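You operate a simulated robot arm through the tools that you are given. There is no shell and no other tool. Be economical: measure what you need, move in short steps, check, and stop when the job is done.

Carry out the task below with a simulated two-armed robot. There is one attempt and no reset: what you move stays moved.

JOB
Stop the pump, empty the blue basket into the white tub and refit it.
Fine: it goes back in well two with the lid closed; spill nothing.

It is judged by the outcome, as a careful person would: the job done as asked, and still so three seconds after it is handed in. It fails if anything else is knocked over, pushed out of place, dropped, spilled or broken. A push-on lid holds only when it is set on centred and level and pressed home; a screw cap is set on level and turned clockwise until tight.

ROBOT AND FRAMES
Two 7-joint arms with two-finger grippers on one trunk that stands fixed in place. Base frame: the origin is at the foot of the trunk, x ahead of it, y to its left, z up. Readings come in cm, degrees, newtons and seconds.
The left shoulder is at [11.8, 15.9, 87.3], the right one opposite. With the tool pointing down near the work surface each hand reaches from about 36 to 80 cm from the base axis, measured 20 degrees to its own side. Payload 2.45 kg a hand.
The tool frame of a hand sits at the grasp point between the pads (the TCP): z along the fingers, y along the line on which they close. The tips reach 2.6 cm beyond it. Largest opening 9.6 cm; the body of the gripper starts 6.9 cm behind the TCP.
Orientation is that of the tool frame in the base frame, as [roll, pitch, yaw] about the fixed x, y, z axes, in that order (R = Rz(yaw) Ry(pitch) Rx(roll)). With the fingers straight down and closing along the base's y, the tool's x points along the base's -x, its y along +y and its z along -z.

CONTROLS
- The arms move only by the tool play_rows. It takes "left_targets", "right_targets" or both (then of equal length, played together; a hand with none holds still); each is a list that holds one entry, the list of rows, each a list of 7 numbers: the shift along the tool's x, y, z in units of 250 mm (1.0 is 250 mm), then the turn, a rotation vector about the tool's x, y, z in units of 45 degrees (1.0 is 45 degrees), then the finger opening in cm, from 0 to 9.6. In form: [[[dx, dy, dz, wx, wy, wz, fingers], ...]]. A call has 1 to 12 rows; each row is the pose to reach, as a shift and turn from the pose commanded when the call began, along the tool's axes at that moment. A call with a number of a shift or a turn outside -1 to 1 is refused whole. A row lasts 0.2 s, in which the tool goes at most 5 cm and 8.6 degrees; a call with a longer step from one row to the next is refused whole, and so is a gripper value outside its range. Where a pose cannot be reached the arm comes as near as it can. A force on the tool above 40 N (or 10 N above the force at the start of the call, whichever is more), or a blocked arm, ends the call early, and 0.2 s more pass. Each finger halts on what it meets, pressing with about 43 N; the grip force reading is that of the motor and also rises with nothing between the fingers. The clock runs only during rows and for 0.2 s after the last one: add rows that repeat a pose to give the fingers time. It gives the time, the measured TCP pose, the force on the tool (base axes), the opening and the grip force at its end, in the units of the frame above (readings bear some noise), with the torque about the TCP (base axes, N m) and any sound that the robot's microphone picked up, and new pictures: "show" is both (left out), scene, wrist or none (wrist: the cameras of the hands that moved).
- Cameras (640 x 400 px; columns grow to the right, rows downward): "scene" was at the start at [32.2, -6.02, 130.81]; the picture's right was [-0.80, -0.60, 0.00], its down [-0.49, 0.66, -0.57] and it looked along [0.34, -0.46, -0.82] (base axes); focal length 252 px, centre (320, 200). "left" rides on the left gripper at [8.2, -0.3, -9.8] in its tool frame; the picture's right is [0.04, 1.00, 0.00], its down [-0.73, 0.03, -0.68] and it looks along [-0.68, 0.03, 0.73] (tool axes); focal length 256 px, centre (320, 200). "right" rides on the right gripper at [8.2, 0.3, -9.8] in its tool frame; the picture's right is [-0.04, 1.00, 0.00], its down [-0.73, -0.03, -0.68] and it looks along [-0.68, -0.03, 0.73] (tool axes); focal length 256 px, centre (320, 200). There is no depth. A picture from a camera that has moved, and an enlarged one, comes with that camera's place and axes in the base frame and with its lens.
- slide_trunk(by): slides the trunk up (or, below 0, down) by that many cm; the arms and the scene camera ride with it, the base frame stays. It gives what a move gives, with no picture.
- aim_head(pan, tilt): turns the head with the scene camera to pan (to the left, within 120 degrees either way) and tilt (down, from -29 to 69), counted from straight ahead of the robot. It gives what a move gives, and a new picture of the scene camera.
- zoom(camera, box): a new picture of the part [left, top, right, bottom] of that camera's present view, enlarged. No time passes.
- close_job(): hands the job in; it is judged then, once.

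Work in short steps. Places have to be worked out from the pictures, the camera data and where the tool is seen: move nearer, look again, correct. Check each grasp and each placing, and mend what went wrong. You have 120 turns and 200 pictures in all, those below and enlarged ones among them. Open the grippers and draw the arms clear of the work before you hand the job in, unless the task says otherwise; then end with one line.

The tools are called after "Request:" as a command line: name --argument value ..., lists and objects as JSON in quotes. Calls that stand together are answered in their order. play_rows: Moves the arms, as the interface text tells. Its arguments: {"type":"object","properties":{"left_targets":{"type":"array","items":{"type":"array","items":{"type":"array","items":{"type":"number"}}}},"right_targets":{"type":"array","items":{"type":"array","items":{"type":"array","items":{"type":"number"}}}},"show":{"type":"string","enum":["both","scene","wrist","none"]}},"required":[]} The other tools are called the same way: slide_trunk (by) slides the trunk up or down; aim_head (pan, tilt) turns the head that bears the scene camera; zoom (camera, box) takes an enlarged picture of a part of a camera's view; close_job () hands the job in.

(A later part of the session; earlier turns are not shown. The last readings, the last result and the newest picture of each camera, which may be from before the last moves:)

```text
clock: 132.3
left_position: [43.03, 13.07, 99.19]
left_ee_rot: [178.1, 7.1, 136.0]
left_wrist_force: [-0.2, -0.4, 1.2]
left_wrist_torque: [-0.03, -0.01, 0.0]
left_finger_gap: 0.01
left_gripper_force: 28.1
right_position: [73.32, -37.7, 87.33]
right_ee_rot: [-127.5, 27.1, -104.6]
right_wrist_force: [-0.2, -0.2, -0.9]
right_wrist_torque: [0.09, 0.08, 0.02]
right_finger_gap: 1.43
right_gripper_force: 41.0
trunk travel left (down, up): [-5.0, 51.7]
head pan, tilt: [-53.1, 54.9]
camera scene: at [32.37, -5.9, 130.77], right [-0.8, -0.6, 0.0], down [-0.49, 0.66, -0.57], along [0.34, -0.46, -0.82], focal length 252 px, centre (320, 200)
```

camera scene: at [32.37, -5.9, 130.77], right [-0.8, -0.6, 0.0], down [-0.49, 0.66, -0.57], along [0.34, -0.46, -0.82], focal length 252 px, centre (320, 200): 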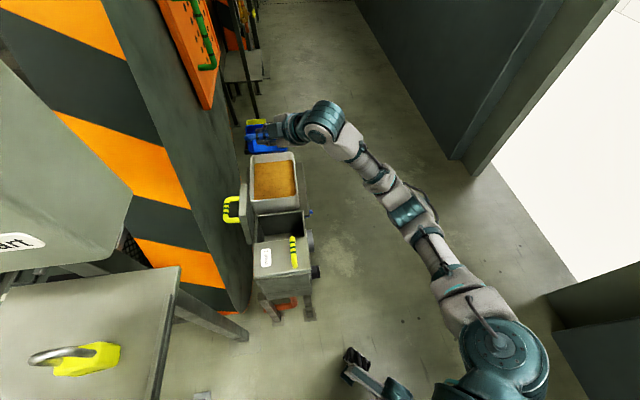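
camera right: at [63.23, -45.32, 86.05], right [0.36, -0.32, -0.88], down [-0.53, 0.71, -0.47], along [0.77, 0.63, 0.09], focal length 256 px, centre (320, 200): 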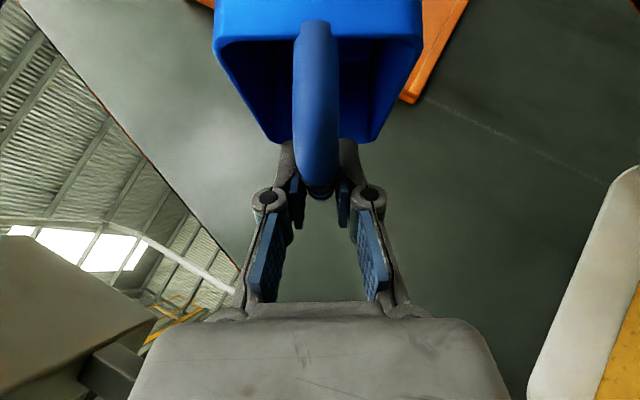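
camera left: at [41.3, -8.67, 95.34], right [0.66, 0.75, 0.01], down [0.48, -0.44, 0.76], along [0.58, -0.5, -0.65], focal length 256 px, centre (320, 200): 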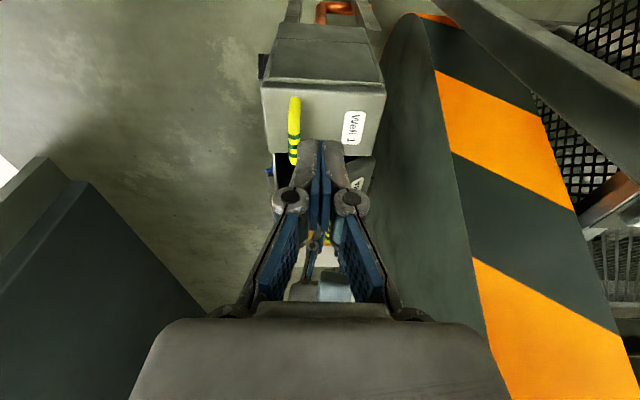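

Interesting: the arm is now back in the elbow-out posture. I level the basket fully while easing back 2.5 cm.

Request:
play_rows --right_targets '[[[0, 0, 0, -0.08, 0, 0.067, 0.2], [0, 0, 0, -0.17, 0, 0.143, 0.2], [-0.01, 0.015, -0.012, -0.26, 0, 0.218, 0.2], [-0.02, 0.03, -0.024, -0.35, 0, 0.294, 0.2], [-0.03, 0.045, -0.036, -0.44, 0, 0.369, 0.2], [-0.04, 0.06, -0.048, -0.53, 0, 0.445, 0.2], [-0.0455, 0.0707, -0.0542, -0.62, 0, 0.52, 0.2], [-0.0455, 0.0707, -0.0542, -0.7, 0, 0.588, 0.2], [-0.0455, 0.0707, -0.0542, -0.766, 0, 0.643, 0.2], [-0.0455, 0.0707, -0.0542, -0.766, 0, 0.643, 0.2]]]'

Request:
zoom --camera "scene" --box '[205, 100, 345, 260]'

```text
clock: 134.5
left_position: [43.13, 13.13, 99.36]
left_ee_rot: [178.2, 7.1, 135.8]
left_wrist_force: [0.3, -0.2, 0.5]
left_wrist_torque: [-0.01, -0.01, -0.03]
left_finger_gap: 0.02
left_gripper_force: 28.8
right_position: [71.65, -36.07, 87.51]
right_ee_rot: [179.9, 40.1, -135.2]
right_wrist_force: [-0.4, 0.2, -1.9]
right_wrist_torque: [0.01, -0.02, 0.04]
right_finger_gap: 1.44
right_gripper_force: 41.0
trunk travel left (down, up): [-5.0, 51.7]
head pan, tilt: [-53.1, 54.9]
camera scene: at [32.4, -5.9, 130.77], right [-0.8, -0.6, 0.0], down [-0.49, 0.66, -0.57], along [0.34, -0.46, -0.82], focal length 252 px, centre (320, 200)
camera right: at [62.52, -44.59, 89.8], right [-0.68, 0.73, 0.03], down [0.11, 0.06, 0.99], along [0.72, 0.68, -0.12], focal length 256 px, centre (320, 200)
```

scene: 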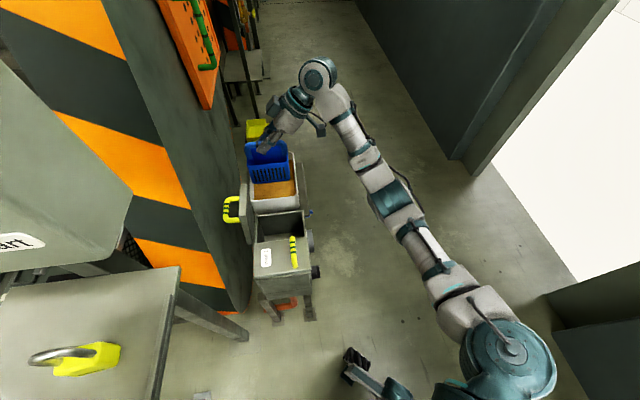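
right: 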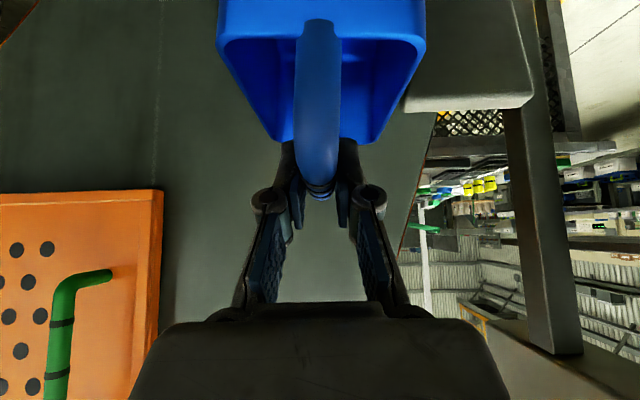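

```text
2.50 times, centred on (275, 180) of scene
camera zoom: at [32.4, -5.9, 130.77], right [-0.8, -0.6, 0.0], down [-0.49, 0.66, -0.57], along [0.34, -0.46, -0.82], focal length 630 px, centre (432, 250)
```

zoom: 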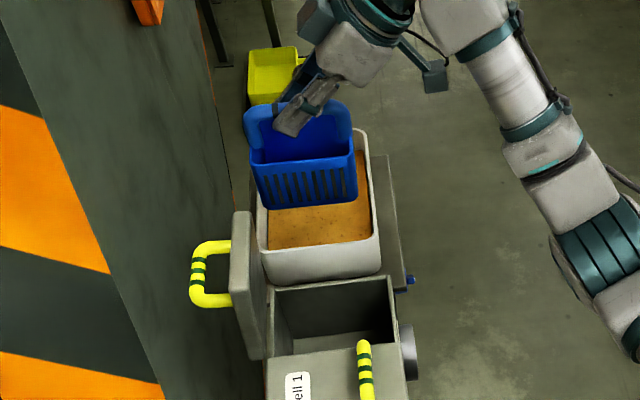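

Basket is level and empty. I carry it back over Well 2.

Request:
play_rows --right_targets '[[[0, 0.015, 0, 0, 0, 0, 0.2], [0, 0.045, 0, 0, 0, 0, 0.2], [0, 0.09, 0, 0, 0, 0, 0.2], [0, 0.14, 0, 0, 0, 0, 0.2], [0, 0.19, 0, 0, 0, 0, 0.2], [0, 0.24, 0, 0, 0, 0, 0.2], [0, 0.29, 0, 0, 0, 0, 0.2], [0, 0.34, 0, 0, 0, 0, 0.2], [0, 0.39, 0, 0, 0, 0, 0.2], [0, 0.43, 0, 0, 0, 0, 0.2], [0, 0.453, 0, 0, 0, 0, 0.2], [0, 0.453, 0, 0, 0, 0, 0.2]]]'

Request:
zoom --camera "scene" --box '[205, 130, 345, 260]'

```text
clock: 137.1
left_position: [43.11, 13.13, 99.33]
left_ee_rot: [178.3, 7.1, 135.9]
left_wrist_force: [-0.4, -1.8, 0.5]
left_wrist_torque: [-0.02, 0.02, -0.03]
left_finger_gap: 0.01
left_gripper_force: 28.9
right_position: [63.68, -27.89, 87.34]
right_ee_rot: [179.9, 40.1, -135.3]
right_wrist_force: [-0.1, -0.1, -1.7]
right_wrist_torque: [0.0, 0.02, -0.01]
right_finger_gap: 1.45
right_gripper_force: 41.0
trunk travel left (down, up): [-5.0, 51.7]
head pan, tilt: [-53.1, 54.9]
camera scene: at [32.37, -5.86, 130.78], right [-0.8, -0.6, 0.0], down [-0.49, 0.65, -0.57], along [0.34, -0.46, -0.82], focal length 252 px, centre (320, 200)
camera right: at [54.54, -36.55, 89.73], right [-0.68, 0.73, 0.03], down [0.11, 0.07, 0.99], along [0.72, 0.68, -0.12], focal length 256 px, centre (320, 200)
```

scene: 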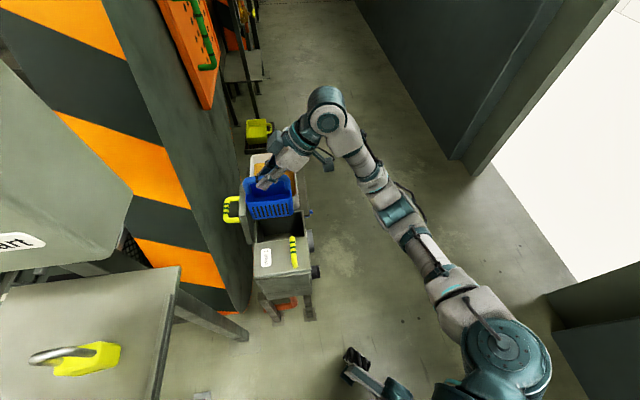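
right: 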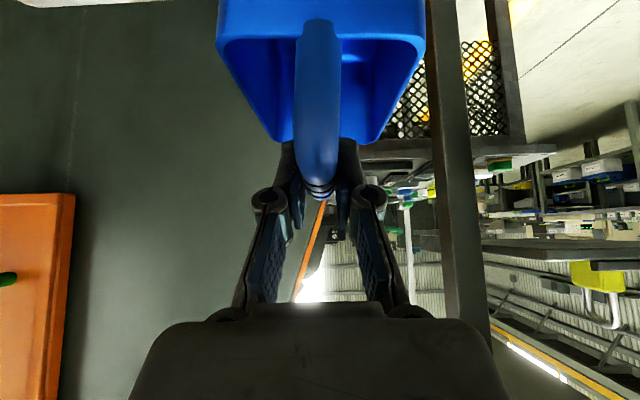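

```text
3.08 times, centred on (275, 195) of scene
camera zoom: at [32.37, -5.86, 130.78], right [-0.8, -0.6, 0.0], down [-0.49, 0.65, -0.57], along [0.34, -0.46, -0.82], focal length 775 px, centre (458, 215)
```

zoom: 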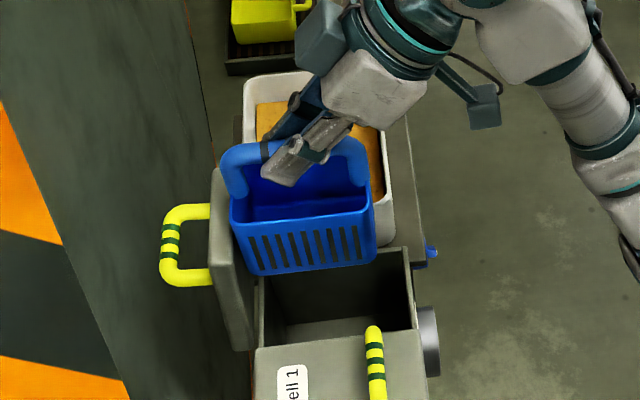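

The basket sits in the hand as before (shift ~0.2 cm). I lower it 13 cm first and check alignment with the well.

Request:
play_rows --right_targets '[[[0.02, -0.005, 0.024, 0, 0, 0, 0.2], [0.06, -0.01, 0.071, 0, 0, 0, 0.2], [0.1, -0.01, 0.119, 0, 0, 0, 0.2], [0.14, -0.01, 0.167, 0, 0, 0, 0.2], [0.18, -0.01, 0.214, 0, 0, 0, 0.2], [0.22, -0.01, 0.262, 0, 0, 0, 0.2], [0.26, -0.01, 0.31, 0, 0, 0, 0.2], [0.3, -0.01, 0.357, 0, 0, 0, 0.2], [0.334, -0.01, 0.398, 0, 0, 0, 0.2], [0.334, -0.01, 0.398, 0, 0, 0, 0.2]]]'

Request:
zoom --camera "scene" --box '[205, 130, 345, 260]'

```text
clock: 139.3
left_position: [43.13, 13.1, 99.31]
left_ee_rot: [178.2, 7.1, 135.8]
left_wrist_force: [-0.3, 0.6, 0.2]
left_wrist_torque: [0.01, 0.01, 0.01]
left_finger_gap: 0.0
left_gripper_force: 28.5
right_position: [63.73, -28.1, 74.43]
right_ee_rot: [179.9, 40.1, -135.3]
right_wrist_force: [0.4, 1.1, -2.0]
right_wrist_torque: [0.03, 0.0, -0.02]
right_finger_gap: 1.44
right_gripper_force: 40.9
trunk travel left (down, up): [-5.0, 51.7]
head pan, tilt: [-53.1, 54.9]
camera scene: at [32.33, -5.88, 130.79], right [-0.8, -0.6, 0.0], down [-0.49, 0.65, -0.57], along [0.34, -0.46, -0.82], focal length 252 px, centre (320, 200)
camera right: at [54.63, -36.73, 76.83], right [-0.68, 0.73, 0.03], down [0.11, 0.07, 0.99], along [0.72, 0.68, -0.12], focal length 256 px, centre (320, 200)
```

scene: 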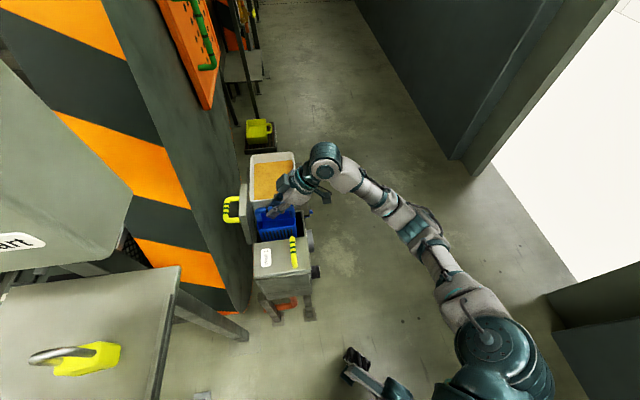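
right: 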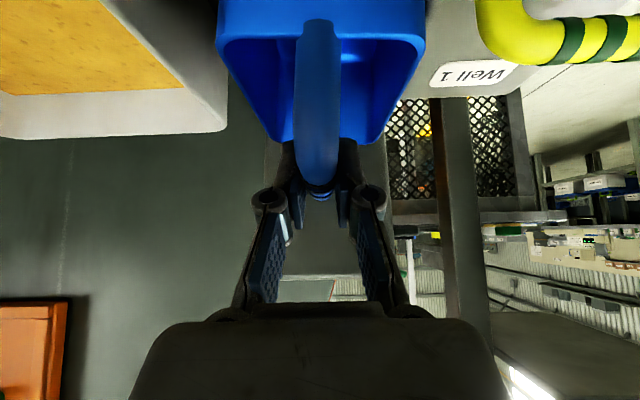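

```text
3.08 times, centred on (275, 195) of scene
camera zoom: at [32.33, -5.88, 130.79], right [-0.8, -0.6, 0.0], down [-0.49, 0.65, -0.57], along [0.34, -0.46, -0.82], focal length 775 px, centre (458, 215)
```

zoom: 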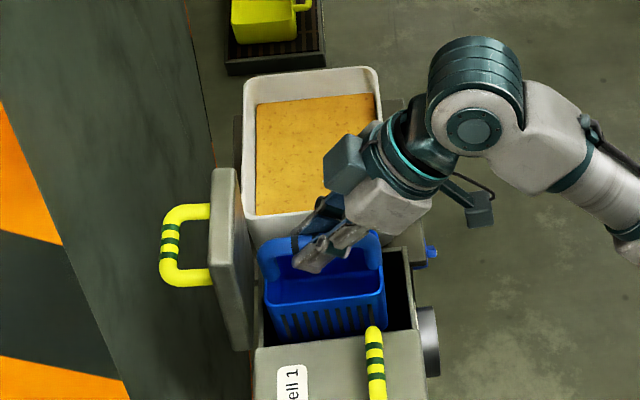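

It enters the well cleanly. I lower the remaining 12 cm gently, watching for touch-down.

Request:
play_rows --right_targets '[[[0.02, 0, 0.024, 0, 0, 0, 0.2], [0.055, 0, 0.066, 0, 0, 0, 0.2], [0.09, 0, 0.107, 0, 0, 0, 0.2], [0.125, 0, 0.149, 0, 0, 0, 0.2], [0.16, 0, 0.19, 0, 0, 0, 0.2], [0.195, 0, 0.232, 0, 0, 0, 0.2], [0.23, 0, 0.274, 0, 0, 0, 0.2], [0.26, 0, 0.31, 0, 0, 0, 0.2], [0.28, 0, 0.334, 0, 0, 0, 0.2], [0.295, 0, 0.351, 0, 0, 0, 0.2], [0.306, 0, 0.364, 0, 0, 0, 0.2], [0.314, 0, 0.374, 0, 0, 0, 0.2]]]'

Request:
zoom --camera "scene" --box '[205, 130, 345, 260]'

```text
clock: 141.9
left_position: [43.02, 13.24, 99.41]
left_ee_rot: [178.2, 7.2, 136.0]
left_wrist_force: [-0.5, -0.4, -0.6]
left_wrist_torque: [0.02, 0.01, -0.01]
left_finger_gap: 0.01
left_gripper_force: 28.1
right_position: [63.8, -28.05, 62.42]
right_ee_rot: [-179.8, 40.1, -135.3]
right_wrist_force: [-1.8, -0.2, 7.4]
right_wrist_torque: [-0.46, 0.26, -0.08]
right_finger_gap: 1.45
right_gripper_force: 40.5
trunk travel left (down, up): [-5.0, 51.7]
head pan, tilt: [-53.1, 54.9]
camera scene: at [32.14, -5.78, 130.87], right [-0.8, -0.6, 0.0], down [-0.49, 0.65, -0.57], along [0.34, -0.46, -0.82], focal length 252 px, centre (320, 200)
camera right: at [54.69, -36.67, 64.79], right [-0.68, 0.73, 0.02], down [0.11, 0.07, 0.99], along [0.72, 0.68, -0.12], focal length 256 px, centre (320, 200)
```

scene: 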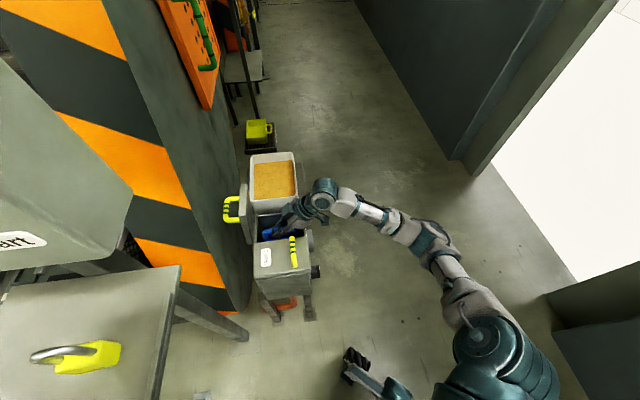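
right: 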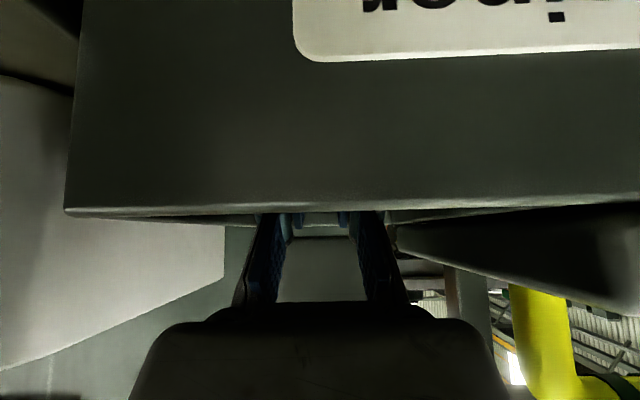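

```text
3.08 times, centred on (275, 195) of scene
camera zoom: at [32.14, -5.78, 130.87], right [-0.8, -0.6, 0.0], down [-0.49, 0.65, -0.57], along [0.34, -0.46, -0.82], focal length 775 px, centre (458, 215)
```

zoom: 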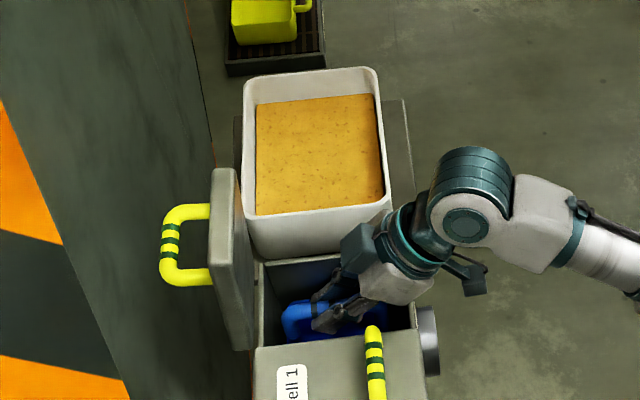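

Touch-down felt (7 N) at the original height, so the basket is seated. I open and back out along the tool axis.

Request:
play_rows --right_targets '[[[0, 0, 0, 0, 0, 0, 2.5], [0, 0, 0, 0, 0, 0, 4], [0, 0, 0, 0, 0, 0, 4], [0, 0, -0.06, 0, 0, 0, 4], [0, 0, -0.14, 0, 0, 0, 4], [0, 0, -0.24, 0, 0, 0, 4], [0, 0, -0.36, 0, 0, 0, 4], [0, 0, -0.5, 0, 0, 0, 4], [0, 0, -0.64, 0, 0, 0, 4], [-0.05, 0, -0.74, 0, 0, 0, 4], [-0.05, 0, -0.74, 0, 0, 0, 4]]]'

Request:
zoom --camera "scene" --box '[215, 150, 325, 260]'

```text
clock: 144.3
left_position: [43.01, 13.16, 99.24]
left_ee_rot: [178.3, 7.1, 135.9]
left_wrist_force: [-0.1, 1.0, -0.9]
left_wrist_torque: [0.0, 0.02, -0.03]
left_finger_gap: 0.0
left_gripper_force: 28.6
right_position: [55.94, -35.83, 77.21]
right_ee_rot: [179.9, 40.2, -135.3]
right_wrist_force: [-0.3, 0.9, 0.3]
right_wrist_torque: [-0.03, 0.01, -0.01]
right_finger_gap: 4.0
right_gripper_force: 0.0
trunk travel left (down, up): [-5.0, 51.7]
head pan, tilt: [-53.1, 54.9]
camera scene: at [32.26, -5.93, 130.79], right [-0.8, -0.6, 0.0], down [-0.49, 0.66, -0.57], along [0.34, -0.46, -0.82], focal length 252 px, centre (320, 200)
camera right: at [46.88, -44.38, 79.59], right [-0.68, 0.73, 0.03], down [0.11, 0.07, 0.99], along [0.72, 0.68, -0.12], focal length 256 px, centre (320, 200)
```

scene: 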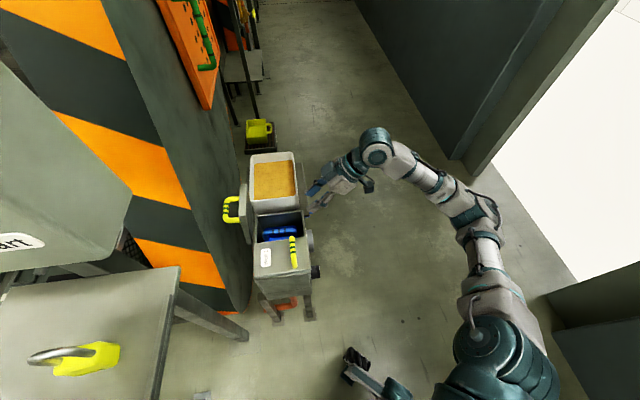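
right: 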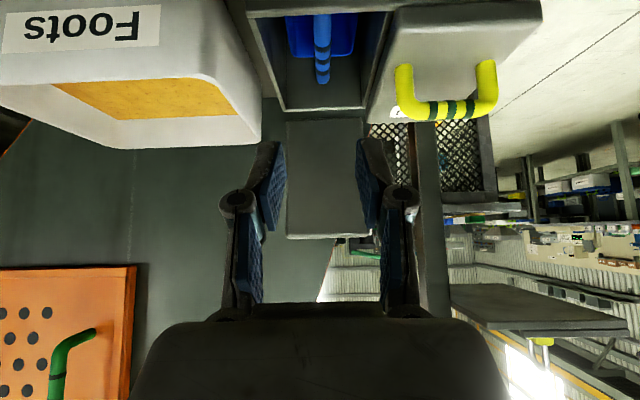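

```text
3.64 times, centred on (270, 205) of scene
camera zoom: at [32.26, -5.93, 130.79], right [-0.8, -0.6, 0.0], down [-0.49, 0.66, -0.57], along [0.34, -0.46, -0.82], focal length 916 px, centre (502, 182)
```

zoom: 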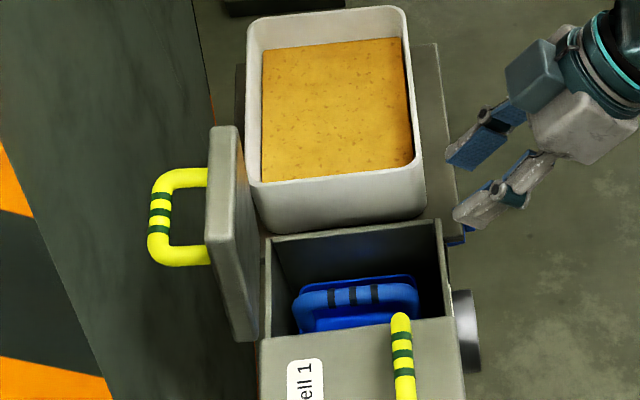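

The basket is back in Well 2 at its original height. Next: close the lid. I raise the hand and spin it 90° (two steps) so the fingers close across the lid's handle bar.

Request:
play_rows --right_targets '[[[-0.05, 0, -0.06, 0, 0, 0.16, 4], [-0.1, 0, -0.12, 0, 0, 0.33, 4], [-0.17, 0, -0.2, 0, 0, 0.5, 4], [-0.24, 0, -0.286, 0, 0, 0.67, 4], [-0.31, 0, -0.37, 0, 0, 0.84, 4], [-0.38, 0, -0.453, 0, 0, 1.0, 4], [-0.38, 0, -0.453, 0, 0, 1.0, 4]]]' --show "none"

Request:
play_rows --right_targets '[[[0, 0, 0, 0, 0, 0.17, 4], [0, 0, 0, 0, 0, 0.34, 4], [0, 0, 0, 0, 0, 0.51, 4], [0, 0, 0, 0, 0, 0.68, 4], [0, 0, 0, 0, 0, 0.85, 4], [0, 0, 0, 0, 0, 1.0, 4]]]' --show "scene"

```text
clock: 145.9
left_position: [43.05, 13.07, 99.27]
left_ee_rot: [178.2, 7.0, 135.9]
left_wrist_force: [-0.2, 0.5, -0.4]
left_wrist_torque: [-0.01, 0.02, 0.02]
left_finger_gap: 0.0
left_gripper_force: 29.4
right_position: [56.08, -35.97, 92.07]
right_ee_rot: [149.1, 26.9, 172.1]
right_wrist_force: [0.4, 0.3, -0.6]
right_wrist_torque: [-0.03, -0.02, 0.01]
right_finger_gap: 4.01
right_gripper_force: 0.0
trunk travel left (down, up): [-5.0, 51.7]
head pan, tilt: [-53.1, 54.9]
```

```text
clock: 147.3
left_position: [42.95, 13.1, 99.3]
left_ee_rot: [178.2, 7.1, 135.9]
left_wrist_force: [0.1, -0.3, 0.5]
left_wrist_torque: [0.03, 0.03, 0.0]
left_finger_gap: 0.03
left_gripper_force: 28.9
right_position: [55.99, -35.9, 92.06]
right_ee_rot: [139.9, -0.1, 134.7]
right_wrist_force: [0.4, 0.0, 0.3]
right_wrist_torque: [0.02, 0.01, 0.0]
right_finger_gap: 4.0
right_gripper_force: 0.2
trunk travel left (down, up): [-5.0, 51.7]
head pan, tilt: [-53.1, 54.9]
camera scene: at [32.28, -5.93, 130.8], right [-0.8, -0.6, 0.0], down [-0.49, 0.66, -0.57], along [0.34, -0.46, -0.82], focal length 252 px, centre (320, 200)
```

scene: 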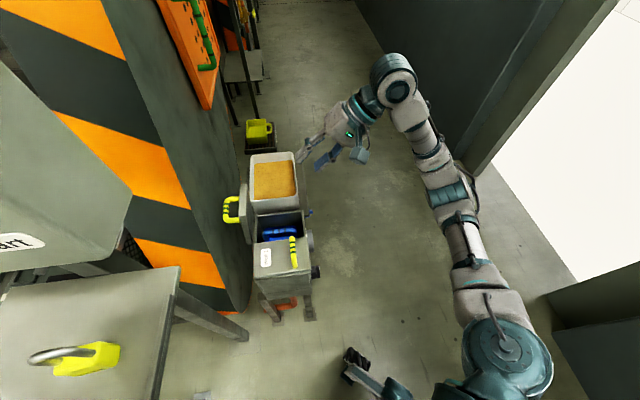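

Now over the lid's top edge to a point above the handle bar, with tilt -24°.

Request:
play_rows --right_targets '[[[0, 0.09, 0.08, 0.05, 0, 0, 4], [0.005, 0.19, 0.17, 0.1, 0, 0, 4], [0.01, 0.29, 0.27, 0.15, 0, 0, 4], [0.015, 0.39, 0.37, 0.2, 0, 0, 4], [0.02, 0.49, 0.47, 0.26, 0, 0, 4], [0.02, 0.57, 0.56, 0.31, 0, 0, 4], [0.02, 0.629, 0.632, 0.356, 0, 0, 4], [0.02, 0.629, 0.632, 0.356, 0, 0, 4]]]'

Request:
zoom --camera "right" --box '[140, 0, 440, 220]'

```text
clock: 149.1
left_position: [42.87, 13.19, 99.19]
left_ee_rot: [178.3, 7.2, 135.8]
left_wrist_force: [0.7, 0.0, 0.5]
left_wrist_torque: [0.0, 0.01, -0.01]
left_finger_gap: 0.01
left_gripper_force: 28.1
right_position: [71.6, -19.76, 89.99]
right_ee_rot: [155.9, 0.0, 134.9]
right_wrist_force: [-0.3, -0.1, -0.1]
right_wrist_torque: [0.05, 0.01, 0.03]
right_finger_gap: 4.01
right_gripper_force: 0.1
trunk travel left (down, up): [-5.0, 51.7]
head pan, tilt: [-53.1, 54.9]
camera scene: at [32.38, -5.74, 130.79], right [-0.8, -0.6, 0.01], down [-0.49, 0.65, -0.57], along [0.34, -0.46, -0.82], focal length 252 px, centre (320, 200)
camera right: at [63.18, -16.59, 99.26], right [0.68, 0.61, 0.41], down [0.3, -0.73, 0.61], along [0.67, -0.29, -0.68], focal length 256 px, centre (320, 200)
```

scene: 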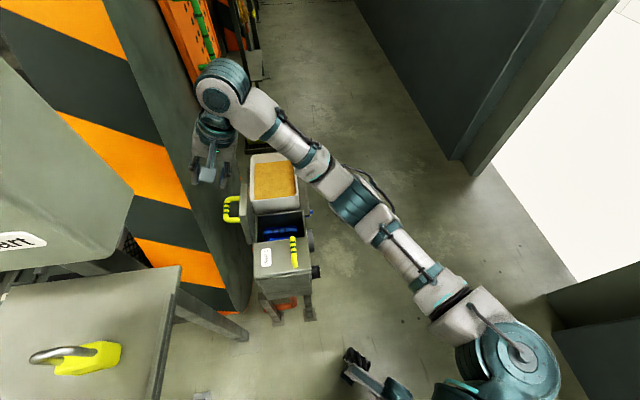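
right: 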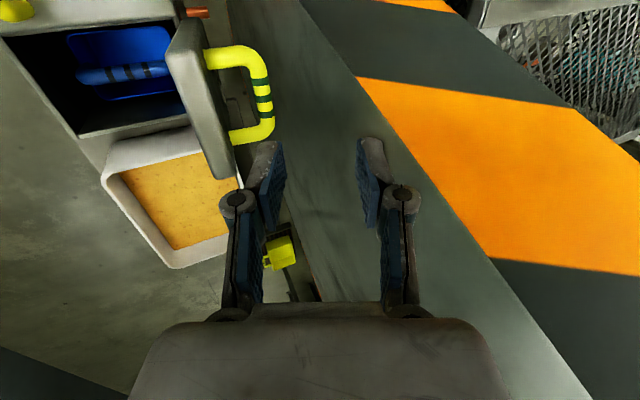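

```text
1.82 times, centred on (290, 110) of right
camera zoom: at [63.18, -16.59, 99.26], right [0.68, 0.61, 0.41], down [0.3, -0.73, 0.61], along [0.67, -0.29, -0.68], focal length 465 px, centre (374, 364)
```

zoom: 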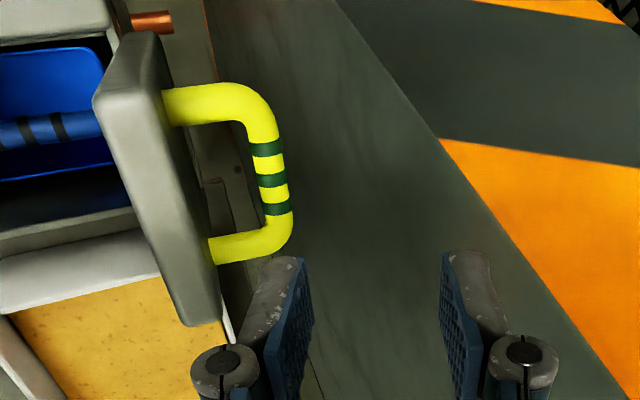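

Bar measured at about (71.7,-19.4,77.3), right beneath the fingers' line. I narrow to 2.8 cm, descend vertically around it and close.

Request:
play_rows --right_targets '[[[0, 0.007, 0.003, 0, 0, 0, 2.8], [0, -0.03, 0.09, 0, 0, 0, 2.8], [0, -0.075, 0.18, 0, 0, 0, 2.8], [0, -0.115, 0.27, 0, 0, 0, 2.8], [0, -0.15, 0.35, 0, 0, 0, 2.8], [0, -0.175, 0.41, 0, 0, 0, 2.8], [0, -0.185, 0.434, 0, 0, 0, 2.8], [0, -0.185, 0.434, 0, 0, 0, 2.8]]]' --show "wrist"

```text
clock: 150.7
left_position: [42.44, 13.23, 99.57]
left_ee_rot: [178.0, 7.4, 135.9]
left_wrist_force: [-0.2, 0.4, -0.2]
left_wrist_torque: [0.0, -0.01, 0.01]
left_finger_gap: 0.0
left_gripper_force: 28.5
right_position: [71.17, -19.92, 79.86]
right_ee_rot: [154.7, 0.9, 134.5]
right_wrist_force: [-2.4, -1.3, 19.5]
right_wrist_torque: [-0.65, 0.82, -0.05]
right_finger_gap: 2.49
right_gripper_force: 0.0
trunk travel left (down, up): [-5.0, 51.7]
head pan, tilt: [-53.1, 54.9]
stopped in row 7 (right hand): the force on the tool passed its limit at 46 N (the readings are from after the stop); the commanded pose is now the measured one
camera right: at [62.6, -16.56, 88.85], right [0.67, 0.61, 0.43], down [0.28, -0.74, 0.61], along [0.69, -0.29, -0.66], focal length 256 px, centre (320, 200)
```

right: 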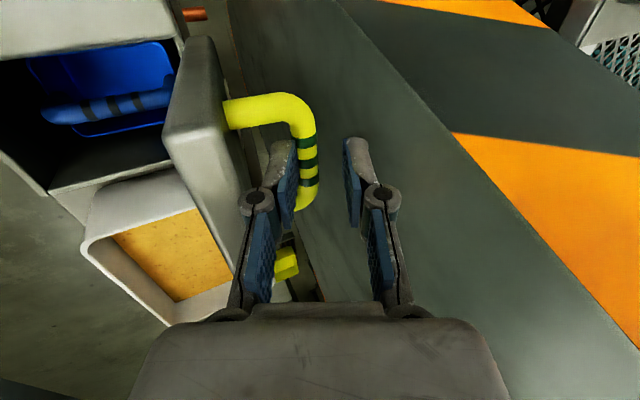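

The front finger came down on the bar. I lift 1.5 cm, shift 0.6 cm toward the front and descend again.

Request:
play_rows --right_targets '[[[0, 0.025, -0.054, 0, 0, 0, 2.8], [0, 0.025, -0.054, 0, 0, 0, 2.8], [0, 0.004, -0.064, 0, 0, 0, 2.8], [0, 0.004, -0.064, 0, 0, 0, 2.8], [0, -0.022, -0.01, 0, 0, 0, 2.8], [0, -0.035, 0.015, 0, 0, 0, 2.8], [0, -0.042, 0.033, 0, 0, 0, 2.8], [0, -0.042, 0.033, 0, 0, 0, 2.8]]]' --show "wrist"

```text
clock: 152.2
left_position: [42.06, 13.32, 99.64]
left_ee_rot: [177.8, 7.5, 135.9]
left_wrist_force: [-0.1, -0.6, -0.4]
left_wrist_torque: [0.03, 0.0, 0.01]
left_finger_gap: 0.0
left_gripper_force: 28.4
right_position: [70.58, -20.37, 79.81]
right_ee_rot: [154.1, 1.4, 134.3]
right_wrist_force: [-4.5, -1.8, 17.5]
right_wrist_torque: [-0.58, 1.16, 0.0]
right_finger_gap: 2.75
right_gripper_force: 0.0
trunk travel left (down, up): [-5.0, 51.7]
head pan, tilt: [-53.1, 54.9]
stopped in row 7 (right hand): the force on the tool passed its limit at 45 N (the readings are from after the stop); the commanded pose is now the measured one
camera right: at [61.81, -17.21, 88.62], right [0.66, 0.61, 0.44], down [0.27, -0.74, 0.62], along [0.7, -0.29, -0.66], focal length 256 px, centre (320, 200)
```

right: 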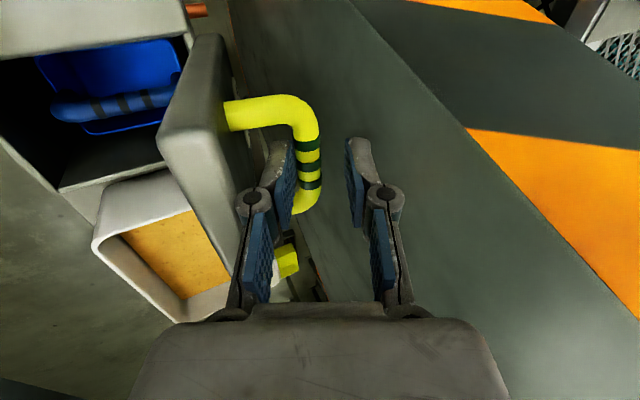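

The front finger seems to be meeting the handle's far leg. I raise, shift 0.8 cm toward Well 1 and 0.5 cm frontward, then descend.

Request:
play_rows --right_targets '[[[0, 0.025, -0.054, 0, 0, 0, 2.9], [0, 0.025, -0.054, 0, 0, 0, 2.9], [0.02, 0.015, -0.054, 0, 0, 0, 2.9], [0.032, 0.005, -0.054, 0, 0, 0, 2.9], [0.032, 0.005, -0.054, 0, 0, 0, 2.9], [0.032, -0.012, -0.018, 0, 0, 0, 2.9], [0.032, -0.025, 0.01, 0, 0, 0, 2.9], [0.032, -0.035, 0.03, 0, 0, 0, 2.9]]]' --show "wrist"

Request:
zoom --camera "right" --box '[140, 60, 440, 280]'

```text
clock: 154.0
left_position: [42.12, 13.29, 99.66]
left_ee_rot: [177.8, 7.5, 135.9]
left_wrist_force: [0.7, -0.1, 0.9]
left_wrist_torque: [0.02, 0.05, 0.01]
left_finger_gap: 0.0
left_gripper_force: 28.5
right_position: [69.6, -20.31, 78.27]
right_ee_rot: [154.3, 1.2, 134.4]
right_wrist_force: [0.2, 0.3, 0.2]
right_wrist_torque: [0.0, 0.01, 0.01]
right_finger_gap: 2.91
right_gripper_force: 0.1
trunk travel left (down, up): [-5.0, 51.7]
head pan, tilt: [-53.1, 54.9]
camera right: at [61.08, -17.01, 87.25], right [0.67, 0.61, 0.43], down [0.27, -0.74, 0.61], along [0.69, -0.29, -0.66], focal length 256 px, centre (320, 200)
```

right: 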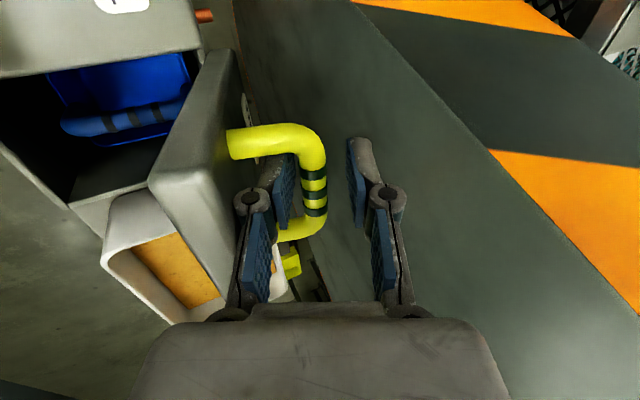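

```text
1.82 times, centred on (290, 170) of right
camera zoom: at [61.08, -17.01, 87.25], right [0.67, 0.61, 0.43], down [0.27, -0.74, 0.61], along [0.69, -0.29, -0.66], focal length 465 px, centre (374, 254)
```

zoom: 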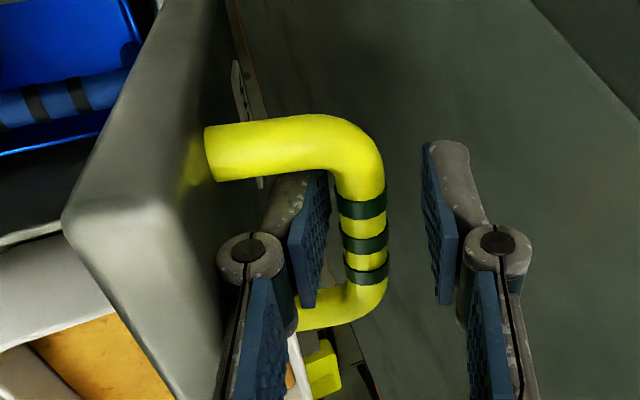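

The bar is now between the fingers with no force. I grip it and swing the lid down along the arc, rotating with it (45° of travel first).

Request:
play_rows --right_targets '[[[0, 0, 0, 0, 0, 0, 1.2], [0, 0, 0, 0, 0, 0, 0.3], [0, 0, 0, 0, 0, 0, 0.3], [0, -0.039, -0.021, -0.1, 0, 0, 0.3], [0, -0.078, -0.04, -0.2, 0, 0, 0.3], [0, -0.12, -0.055, -0.3, 0, 0, 0.3], [0, -0.162, -0.067, -0.4, 0, 0, 0.3]]]'

```text
clock: 155.6
left_position: [42.19, 13.13, 99.71]
left_ee_rot: [177.8, 7.4, 136.0]
left_wrist_force: [0.1, 0.3, 0.7]
left_wrist_torque: [-0.02, -0.01, 0.04]
left_finger_gap: 0.0
left_gripper_force: 28.8
right_position: [66.75, -23.35, 78.16]
right_ee_rot: [136.0, 1.1, 134.4]
right_wrist_force: [1.2, -2.3, -2.1]
right_wrist_torque: [0.49, 0.78, -0.43]
right_finger_gap: 1.32
right_gripper_force: 39.9
trunk travel left (down, up): [-5.0, 51.7]
head pan, tilt: [-53.1, 54.9]
camera scene: at [32.39, -5.92, 130.78], right [-0.8, -0.6, 0.0], down [-0.5, 0.66, -0.57], along [0.34, -0.46, -0.82], focal length 252 px, centre (320, 200)
camera right: at [56.16, -22.0, 85.39], right [0.53, 0.49, 0.69], down [0.15, -0.86, 0.48], along [0.83, -0.15, -0.53], focal length 256 px, centre (320, 200)
```

scene: 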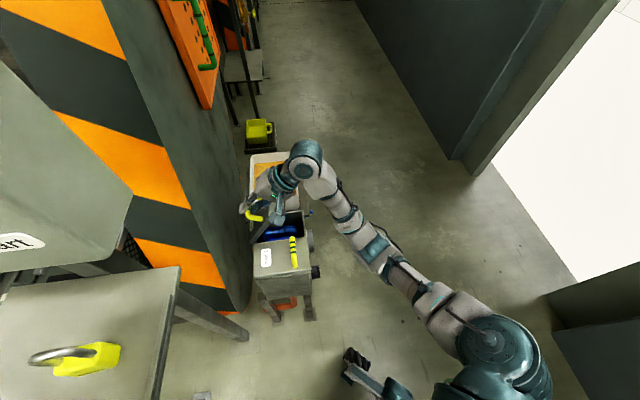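
right: 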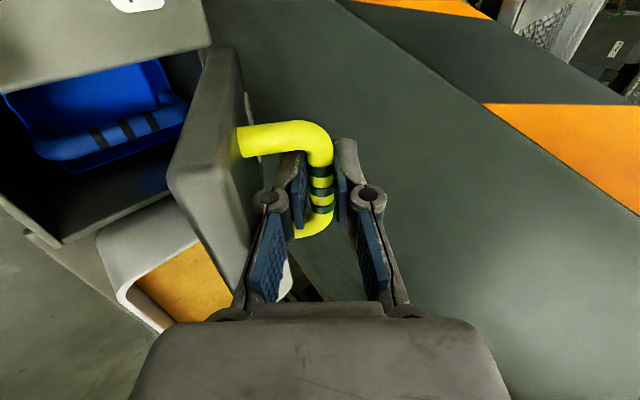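

Smooth and low-force. I continue the arc another 36°.

Request:
play_rows --right_targets '[[[0, -0.038, -0.022, -0.1, 0, 0, 0.3], [0, -0.078, -0.04, -0.2, 0, 0, 0.3], [0, -0.12, -0.055, -0.3, 0, 0, 0.3], [0, -0.162, -0.067, -0.4, 0, 0, 0.3], [0, -0.206, -0.076, -0.5, 0, 0, 0.3], [0, -0.249, -0.081, -0.6, 0, 0, 0.3], [0, -0.294, -0.082, -0.7, 0, 0, 0.3], [0, -0.337, -0.081, -0.8, 0, 0, 0.3], [0, -0.337, -0.081, -0.8, 0, 0, 0.3]]]'

Request:
zoom --camera "scene" --box '[225, 150, 355, 260]'

```text
clock: 157.6
left_position: [41.87, 13.0, 99.9]
left_ee_rot: [177.7, 7.6, 135.8]
left_wrist_force: [0.0, -0.2, 0.3]
left_wrist_torque: [0.0, -0.01, -0.01]
left_finger_gap: 0.0
left_gripper_force: 28.2
right_position: [61.1, -28.92, 73.96]
right_ee_rot: [99.8, 1.3, 134.2]
right_wrist_force: [-9.8, -23.9, 24.7]
right_wrist_torque: [1.03, 0.52, 0.33]
right_finger_gap: 1.35
right_gripper_force: 40.7
trunk travel left (down, up): [-5.0, 51.7]
head pan, tilt: [-53.1, 54.9]
camera scene: at [31.68, -6.38, 130.96], right [-0.8, -0.6, 0.0], down [-0.49, 0.66, -0.57], along [0.34, -0.46, -0.82], focal length 252 px, centre (320, 200)
camera right: at [48.57, -29.68, 75.89], right [0.14, 0.11, 0.98], down [0.03, -0.99, 0.1], along [0.99, 0.01, -0.14], focal length 256 px, centre (320, 200)
```

scene: 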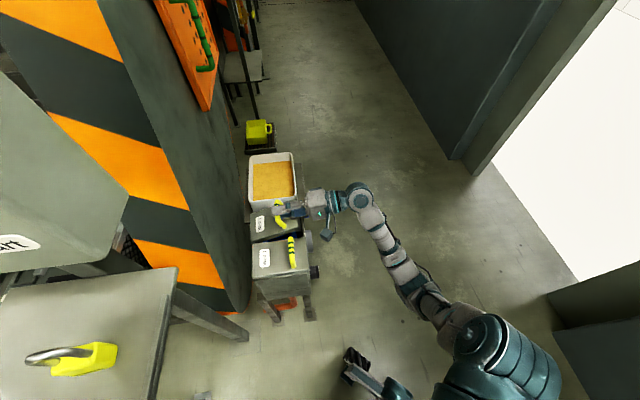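
right: 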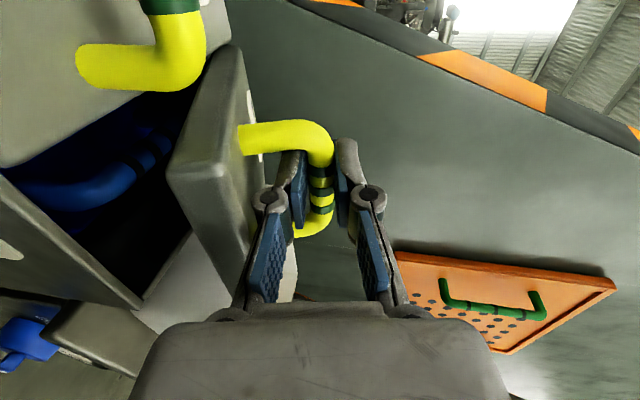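

```text
3.64 times, centred on (290, 205) of scene
camera zoom: at [31.68, -6.38, 130.96], right [-0.8, -0.6, 0.0], down [-0.49, 0.66, -0.57], along [0.34, -0.46, -0.82], focal length 916 px, centre (429, 182)
```

zoom: 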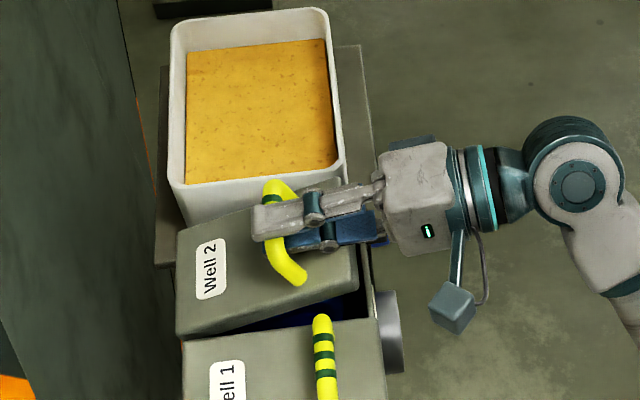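

The lid is down to roughly 25°, but the hand is now too flat and leans on the lid's front edge. I roll back 15° about the bar to free it.

Request:
play_rows --right_targets '[[[0, 0, 0, 0.12, 0, 0, 0.3], [0, 0, 0, 0.24, 0, 0, 0.3], [0, 0, 0, 0.36, 0, 0, 0.3], [0, 0, 0, 0.36, 0, 0, 0.3]]]' --show "wrist"

```text
clock: 158.6
left_position: [41.97, 13.23, 99.86]
left_ee_rot: [177.7, 7.7, 135.8]
left_wrist_force: [-0.1, 0.3, -0.5]
left_wrist_torque: [0.01, 0.01, -0.01]
left_finger_gap: 0.02
left_gripper_force: 28.3
right_position: [61.1, -28.7, 73.93]
right_ee_rot: [116.4, 1.3, 134.1]
right_wrist_force: [-12.5, -19.9, 21.5]
right_wrist_torque: [0.51, 0.45, -0.72]
right_finger_gap: 1.37
right_gripper_force: 40.0
trunk travel left (down, up): [-5.0, 51.7]
head pan, tilt: [-53.1, 54.9]
camera right: at [49.27, -28.88, 78.48], right [0.33, 0.29, 0.9], down [0.06, -0.95, 0.29], along [0.94, -0.04, -0.33], focal length 256 px, centre (320, 200)
```

right: 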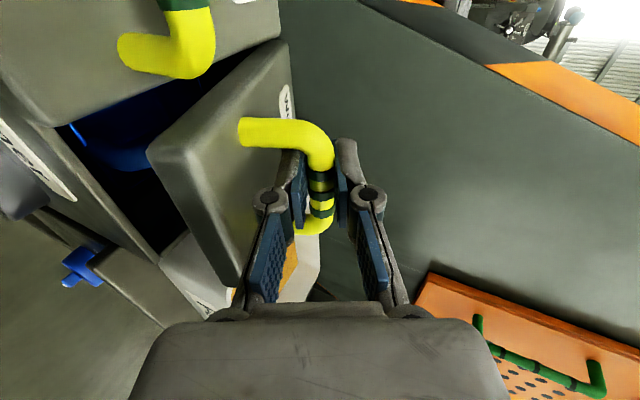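

Rolling was easy; the remaining force is radial (tool ~0.3 cm too near the hinge). I correct outward and finish the last ~17° of closing.

Request:
play_rows --right_targets '[[[0, 0.004, -0.014, 0, 0, 0, 0.3], [0, 0.004, -0.014, 0, 0, 0, 0.3], [0, -0.017, -0.019, -0.047, 0, 0, 0.3], [0, -0.038, -0.024, -0.094, 0, 0, 0.3], [0, -0.06, -0.028, -0.141, 0, 0, 0.3], [0, -0.081, -0.031, -0.189, 0, 0, 0.3], [0, -0.103, -0.033, -0.236, 0, 0, 0.3], [0, -0.124, -0.035, -0.283, 0, 0, 0.3], [0, -0.146, -0.036, -0.33, 0, 0, 0.3], [0, -0.168, -0.036, -0.378, 0, 0, 0.3]]]'

Request:
zoom --camera "scene" --box '[225, 150, 355, 260]'

```text
clock: 160.8
left_position: [42.2, 13.26, 99.65]
left_ee_rot: [177.7, 7.5, 136.0]
left_wrist_force: [-0.3, -0.8, 0.3]
left_wrist_torque: [0.03, 0.03, -0.02]
left_finger_gap: 0.0
left_gripper_force: 28.4
right_position: [59.45, -30.52, 70.25]
right_ee_rot: [99.5, 0.9, 134.3]
right_wrist_force: [6.1, -5.2, -0.3]
right_wrist_torque: [0.76, 0.65, -0.28]
right_finger_gap: 1.37
right_gripper_force: 39.9
trunk travel left (down, up): [-5.0, 51.7]
head pan, tilt: [-53.1, 54.9]
camera scene: at [32.33, -6.07, 130.77], right [-0.8, -0.6, 0.0], down [-0.49, 0.66, -0.57], along [0.34, -0.46, -0.82], focal length 252 px, centre (320, 200)
camera right: at [46.9, -31.41, 72.14], right [0.13, 0.1, 0.99], down [0.03, -0.99, 0.1], along [0.99, 0.02, -0.14], focal length 256 px, centre (320, 200)
```

scene: 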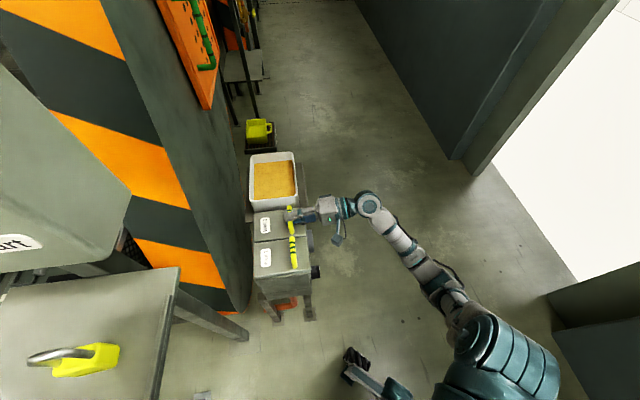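
right: 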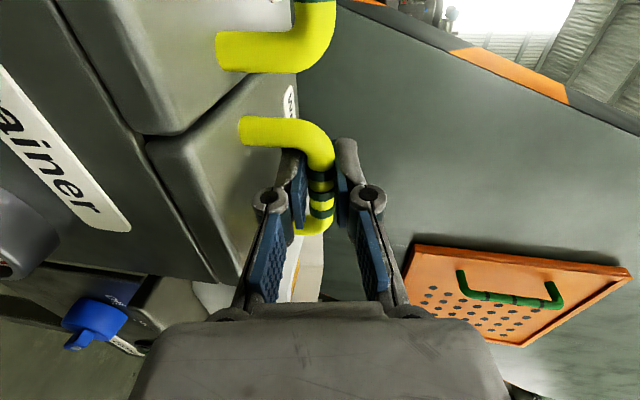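

```text
3.64 times, centred on (290, 205) of scene
camera zoom: at [32.33, -6.07, 130.77], right [-0.8, -0.6, 0.0], down [-0.49, 0.66, -0.57], along [0.34, -0.46, -0.82], focal length 916 px, centre (429, 182)
```

zoom: 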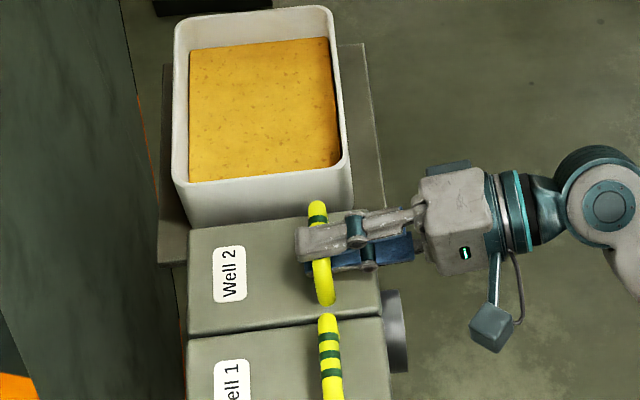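

The lid is level again (TCP matches the original grip). I press down gently to confirm it's home, then open and back out.

Request:
play_rows --right_targets '[[[0, -0.012, 0, 0, 0, 0, 0.3], [0, -0.022, 0, 0, 0, 0, 0.3], [0, -0.022, 0, 0, 0, 0, 0.3]]]' --show "none"

Request:
play_rows --right_targets '[[[0, 0.015, 0, 0, 0, 0, 1.6], [0, 0.018, 0, 0, 0, 0, 3.2], [0, 0.018, 0, 0, 0, 0, 3.2], [0, 0.018, -0.06, 0, 0, 0, 3.2], [0, 0.018, -0.14, 0, 0, 0, 3.2], [0, 0.018, -0.24, 0, 0, 0, 3.2], [0, 0.018, -0.36, 0, 0, 0, 3.2], [0, 0.018, -0.48, 0, 0, 0, 3.2], [0, 0.018, -0.6, 0, 0, 0, 3.2], [0, 0.018, -0.6, 0, 0, 0, 3.2]]]'

Request:
zoom --camera "scene" --box '[225, 140, 345, 260]'

Request:
zoom --camera "right" --box '[0, 0, 360, 300]'

```text
clock: 161.6
left_position: [42.04, 13.21, 99.79]
left_ee_rot: [177.8, 7.6, 135.8]
left_wrist_force: [-0.5, -1.2, 0.2]
left_wrist_torque: [-0.02, -0.03, -0.01]
left_finger_gap: 0.0
left_gripper_force: 29.0
right_position: [59.39, -30.52, 70.11]
right_ee_rot: [99.3, 1.4, 134.3]
right_wrist_force: [18.4, -2.1, 20.3]
right_wrist_torque: [1.1, 0.48, 0.48]
right_finger_gap: 1.35
right_gripper_force: 39.9
trunk travel left (down, up): [-5.0, 51.7]
head pan, tilt: [-53.1, 54.9]
```

```text
clock: 163.8
left_position: [42.09, 13.09, 99.58]
left_ee_rot: [177.9, 7.6, 136.0]
left_wrist_force: [-0.1, 0.3, 0.1]
left_wrist_torque: [0.02, -0.01, -0.04]
left_finger_gap: 0.0
left_gripper_force: 28.2
right_position: [48.88, -40.93, 72.72]
right_ee_rot: [99.6, 1.2, 134.3]
right_wrist_force: [0.4, 0.5, -0.2]
right_wrist_torque: [0.01, -0.01, 0.03]
right_finger_gap: 3.2
right_gripper_force: 0.1
trunk travel left (down, up): [-5.0, 51.7]
head pan, tilt: [-53.1, 54.9]
camera scene: at [32.18, -5.93, 130.82], right [-0.8, -0.6, 0.0], down [-0.49, 0.66, -0.57], along [0.34, -0.46, -0.82], focal length 252 px, centre (320, 200)
camera right: at [36.23, -41.71, 74.6], right [0.13, 0.1, 0.99], down [0.03, -0.99, 0.1], along [0.99, 0.02, -0.13], focal length 256 px, centre (320, 200)
```

scene: 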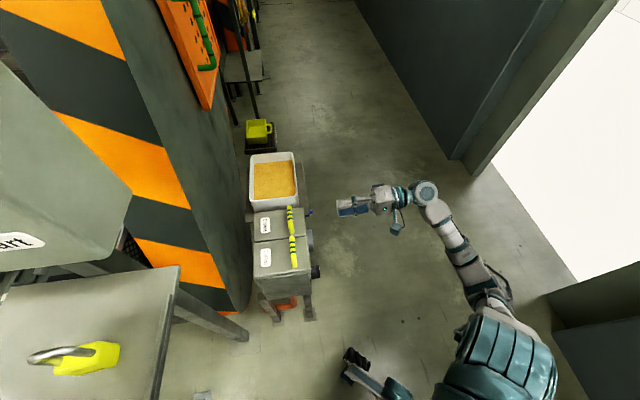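
right: 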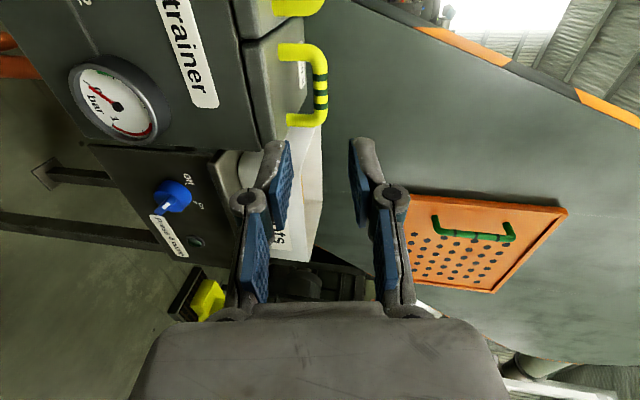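

```text
3.33 times, centred on (285, 200) of scene
camera zoom: at [32.18, -5.93, 130.82], right [-0.8, -0.6, 0.0], down [-0.49, 0.66, -0.57], along [0.34, -0.46, -0.82], focal length 840 px, centre (437, 200)
```

zoom: 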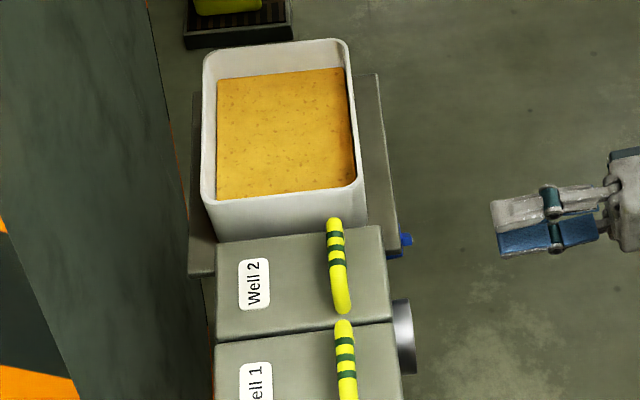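

```text
1.33 times, centred on (180, 150) of right
camera zoom: at [36.23, -41.71, 74.6], right [0.13, 0.1, 0.99], down [0.03, -0.99, 0.1], along [0.99, 0.02, -0.13], focal length 341 px, centre (507, 267)
```

zoom: 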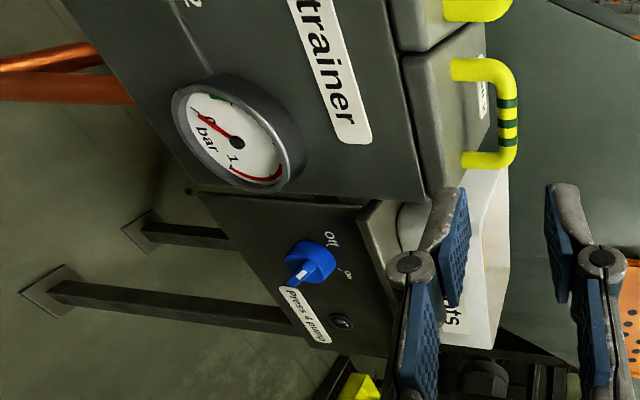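

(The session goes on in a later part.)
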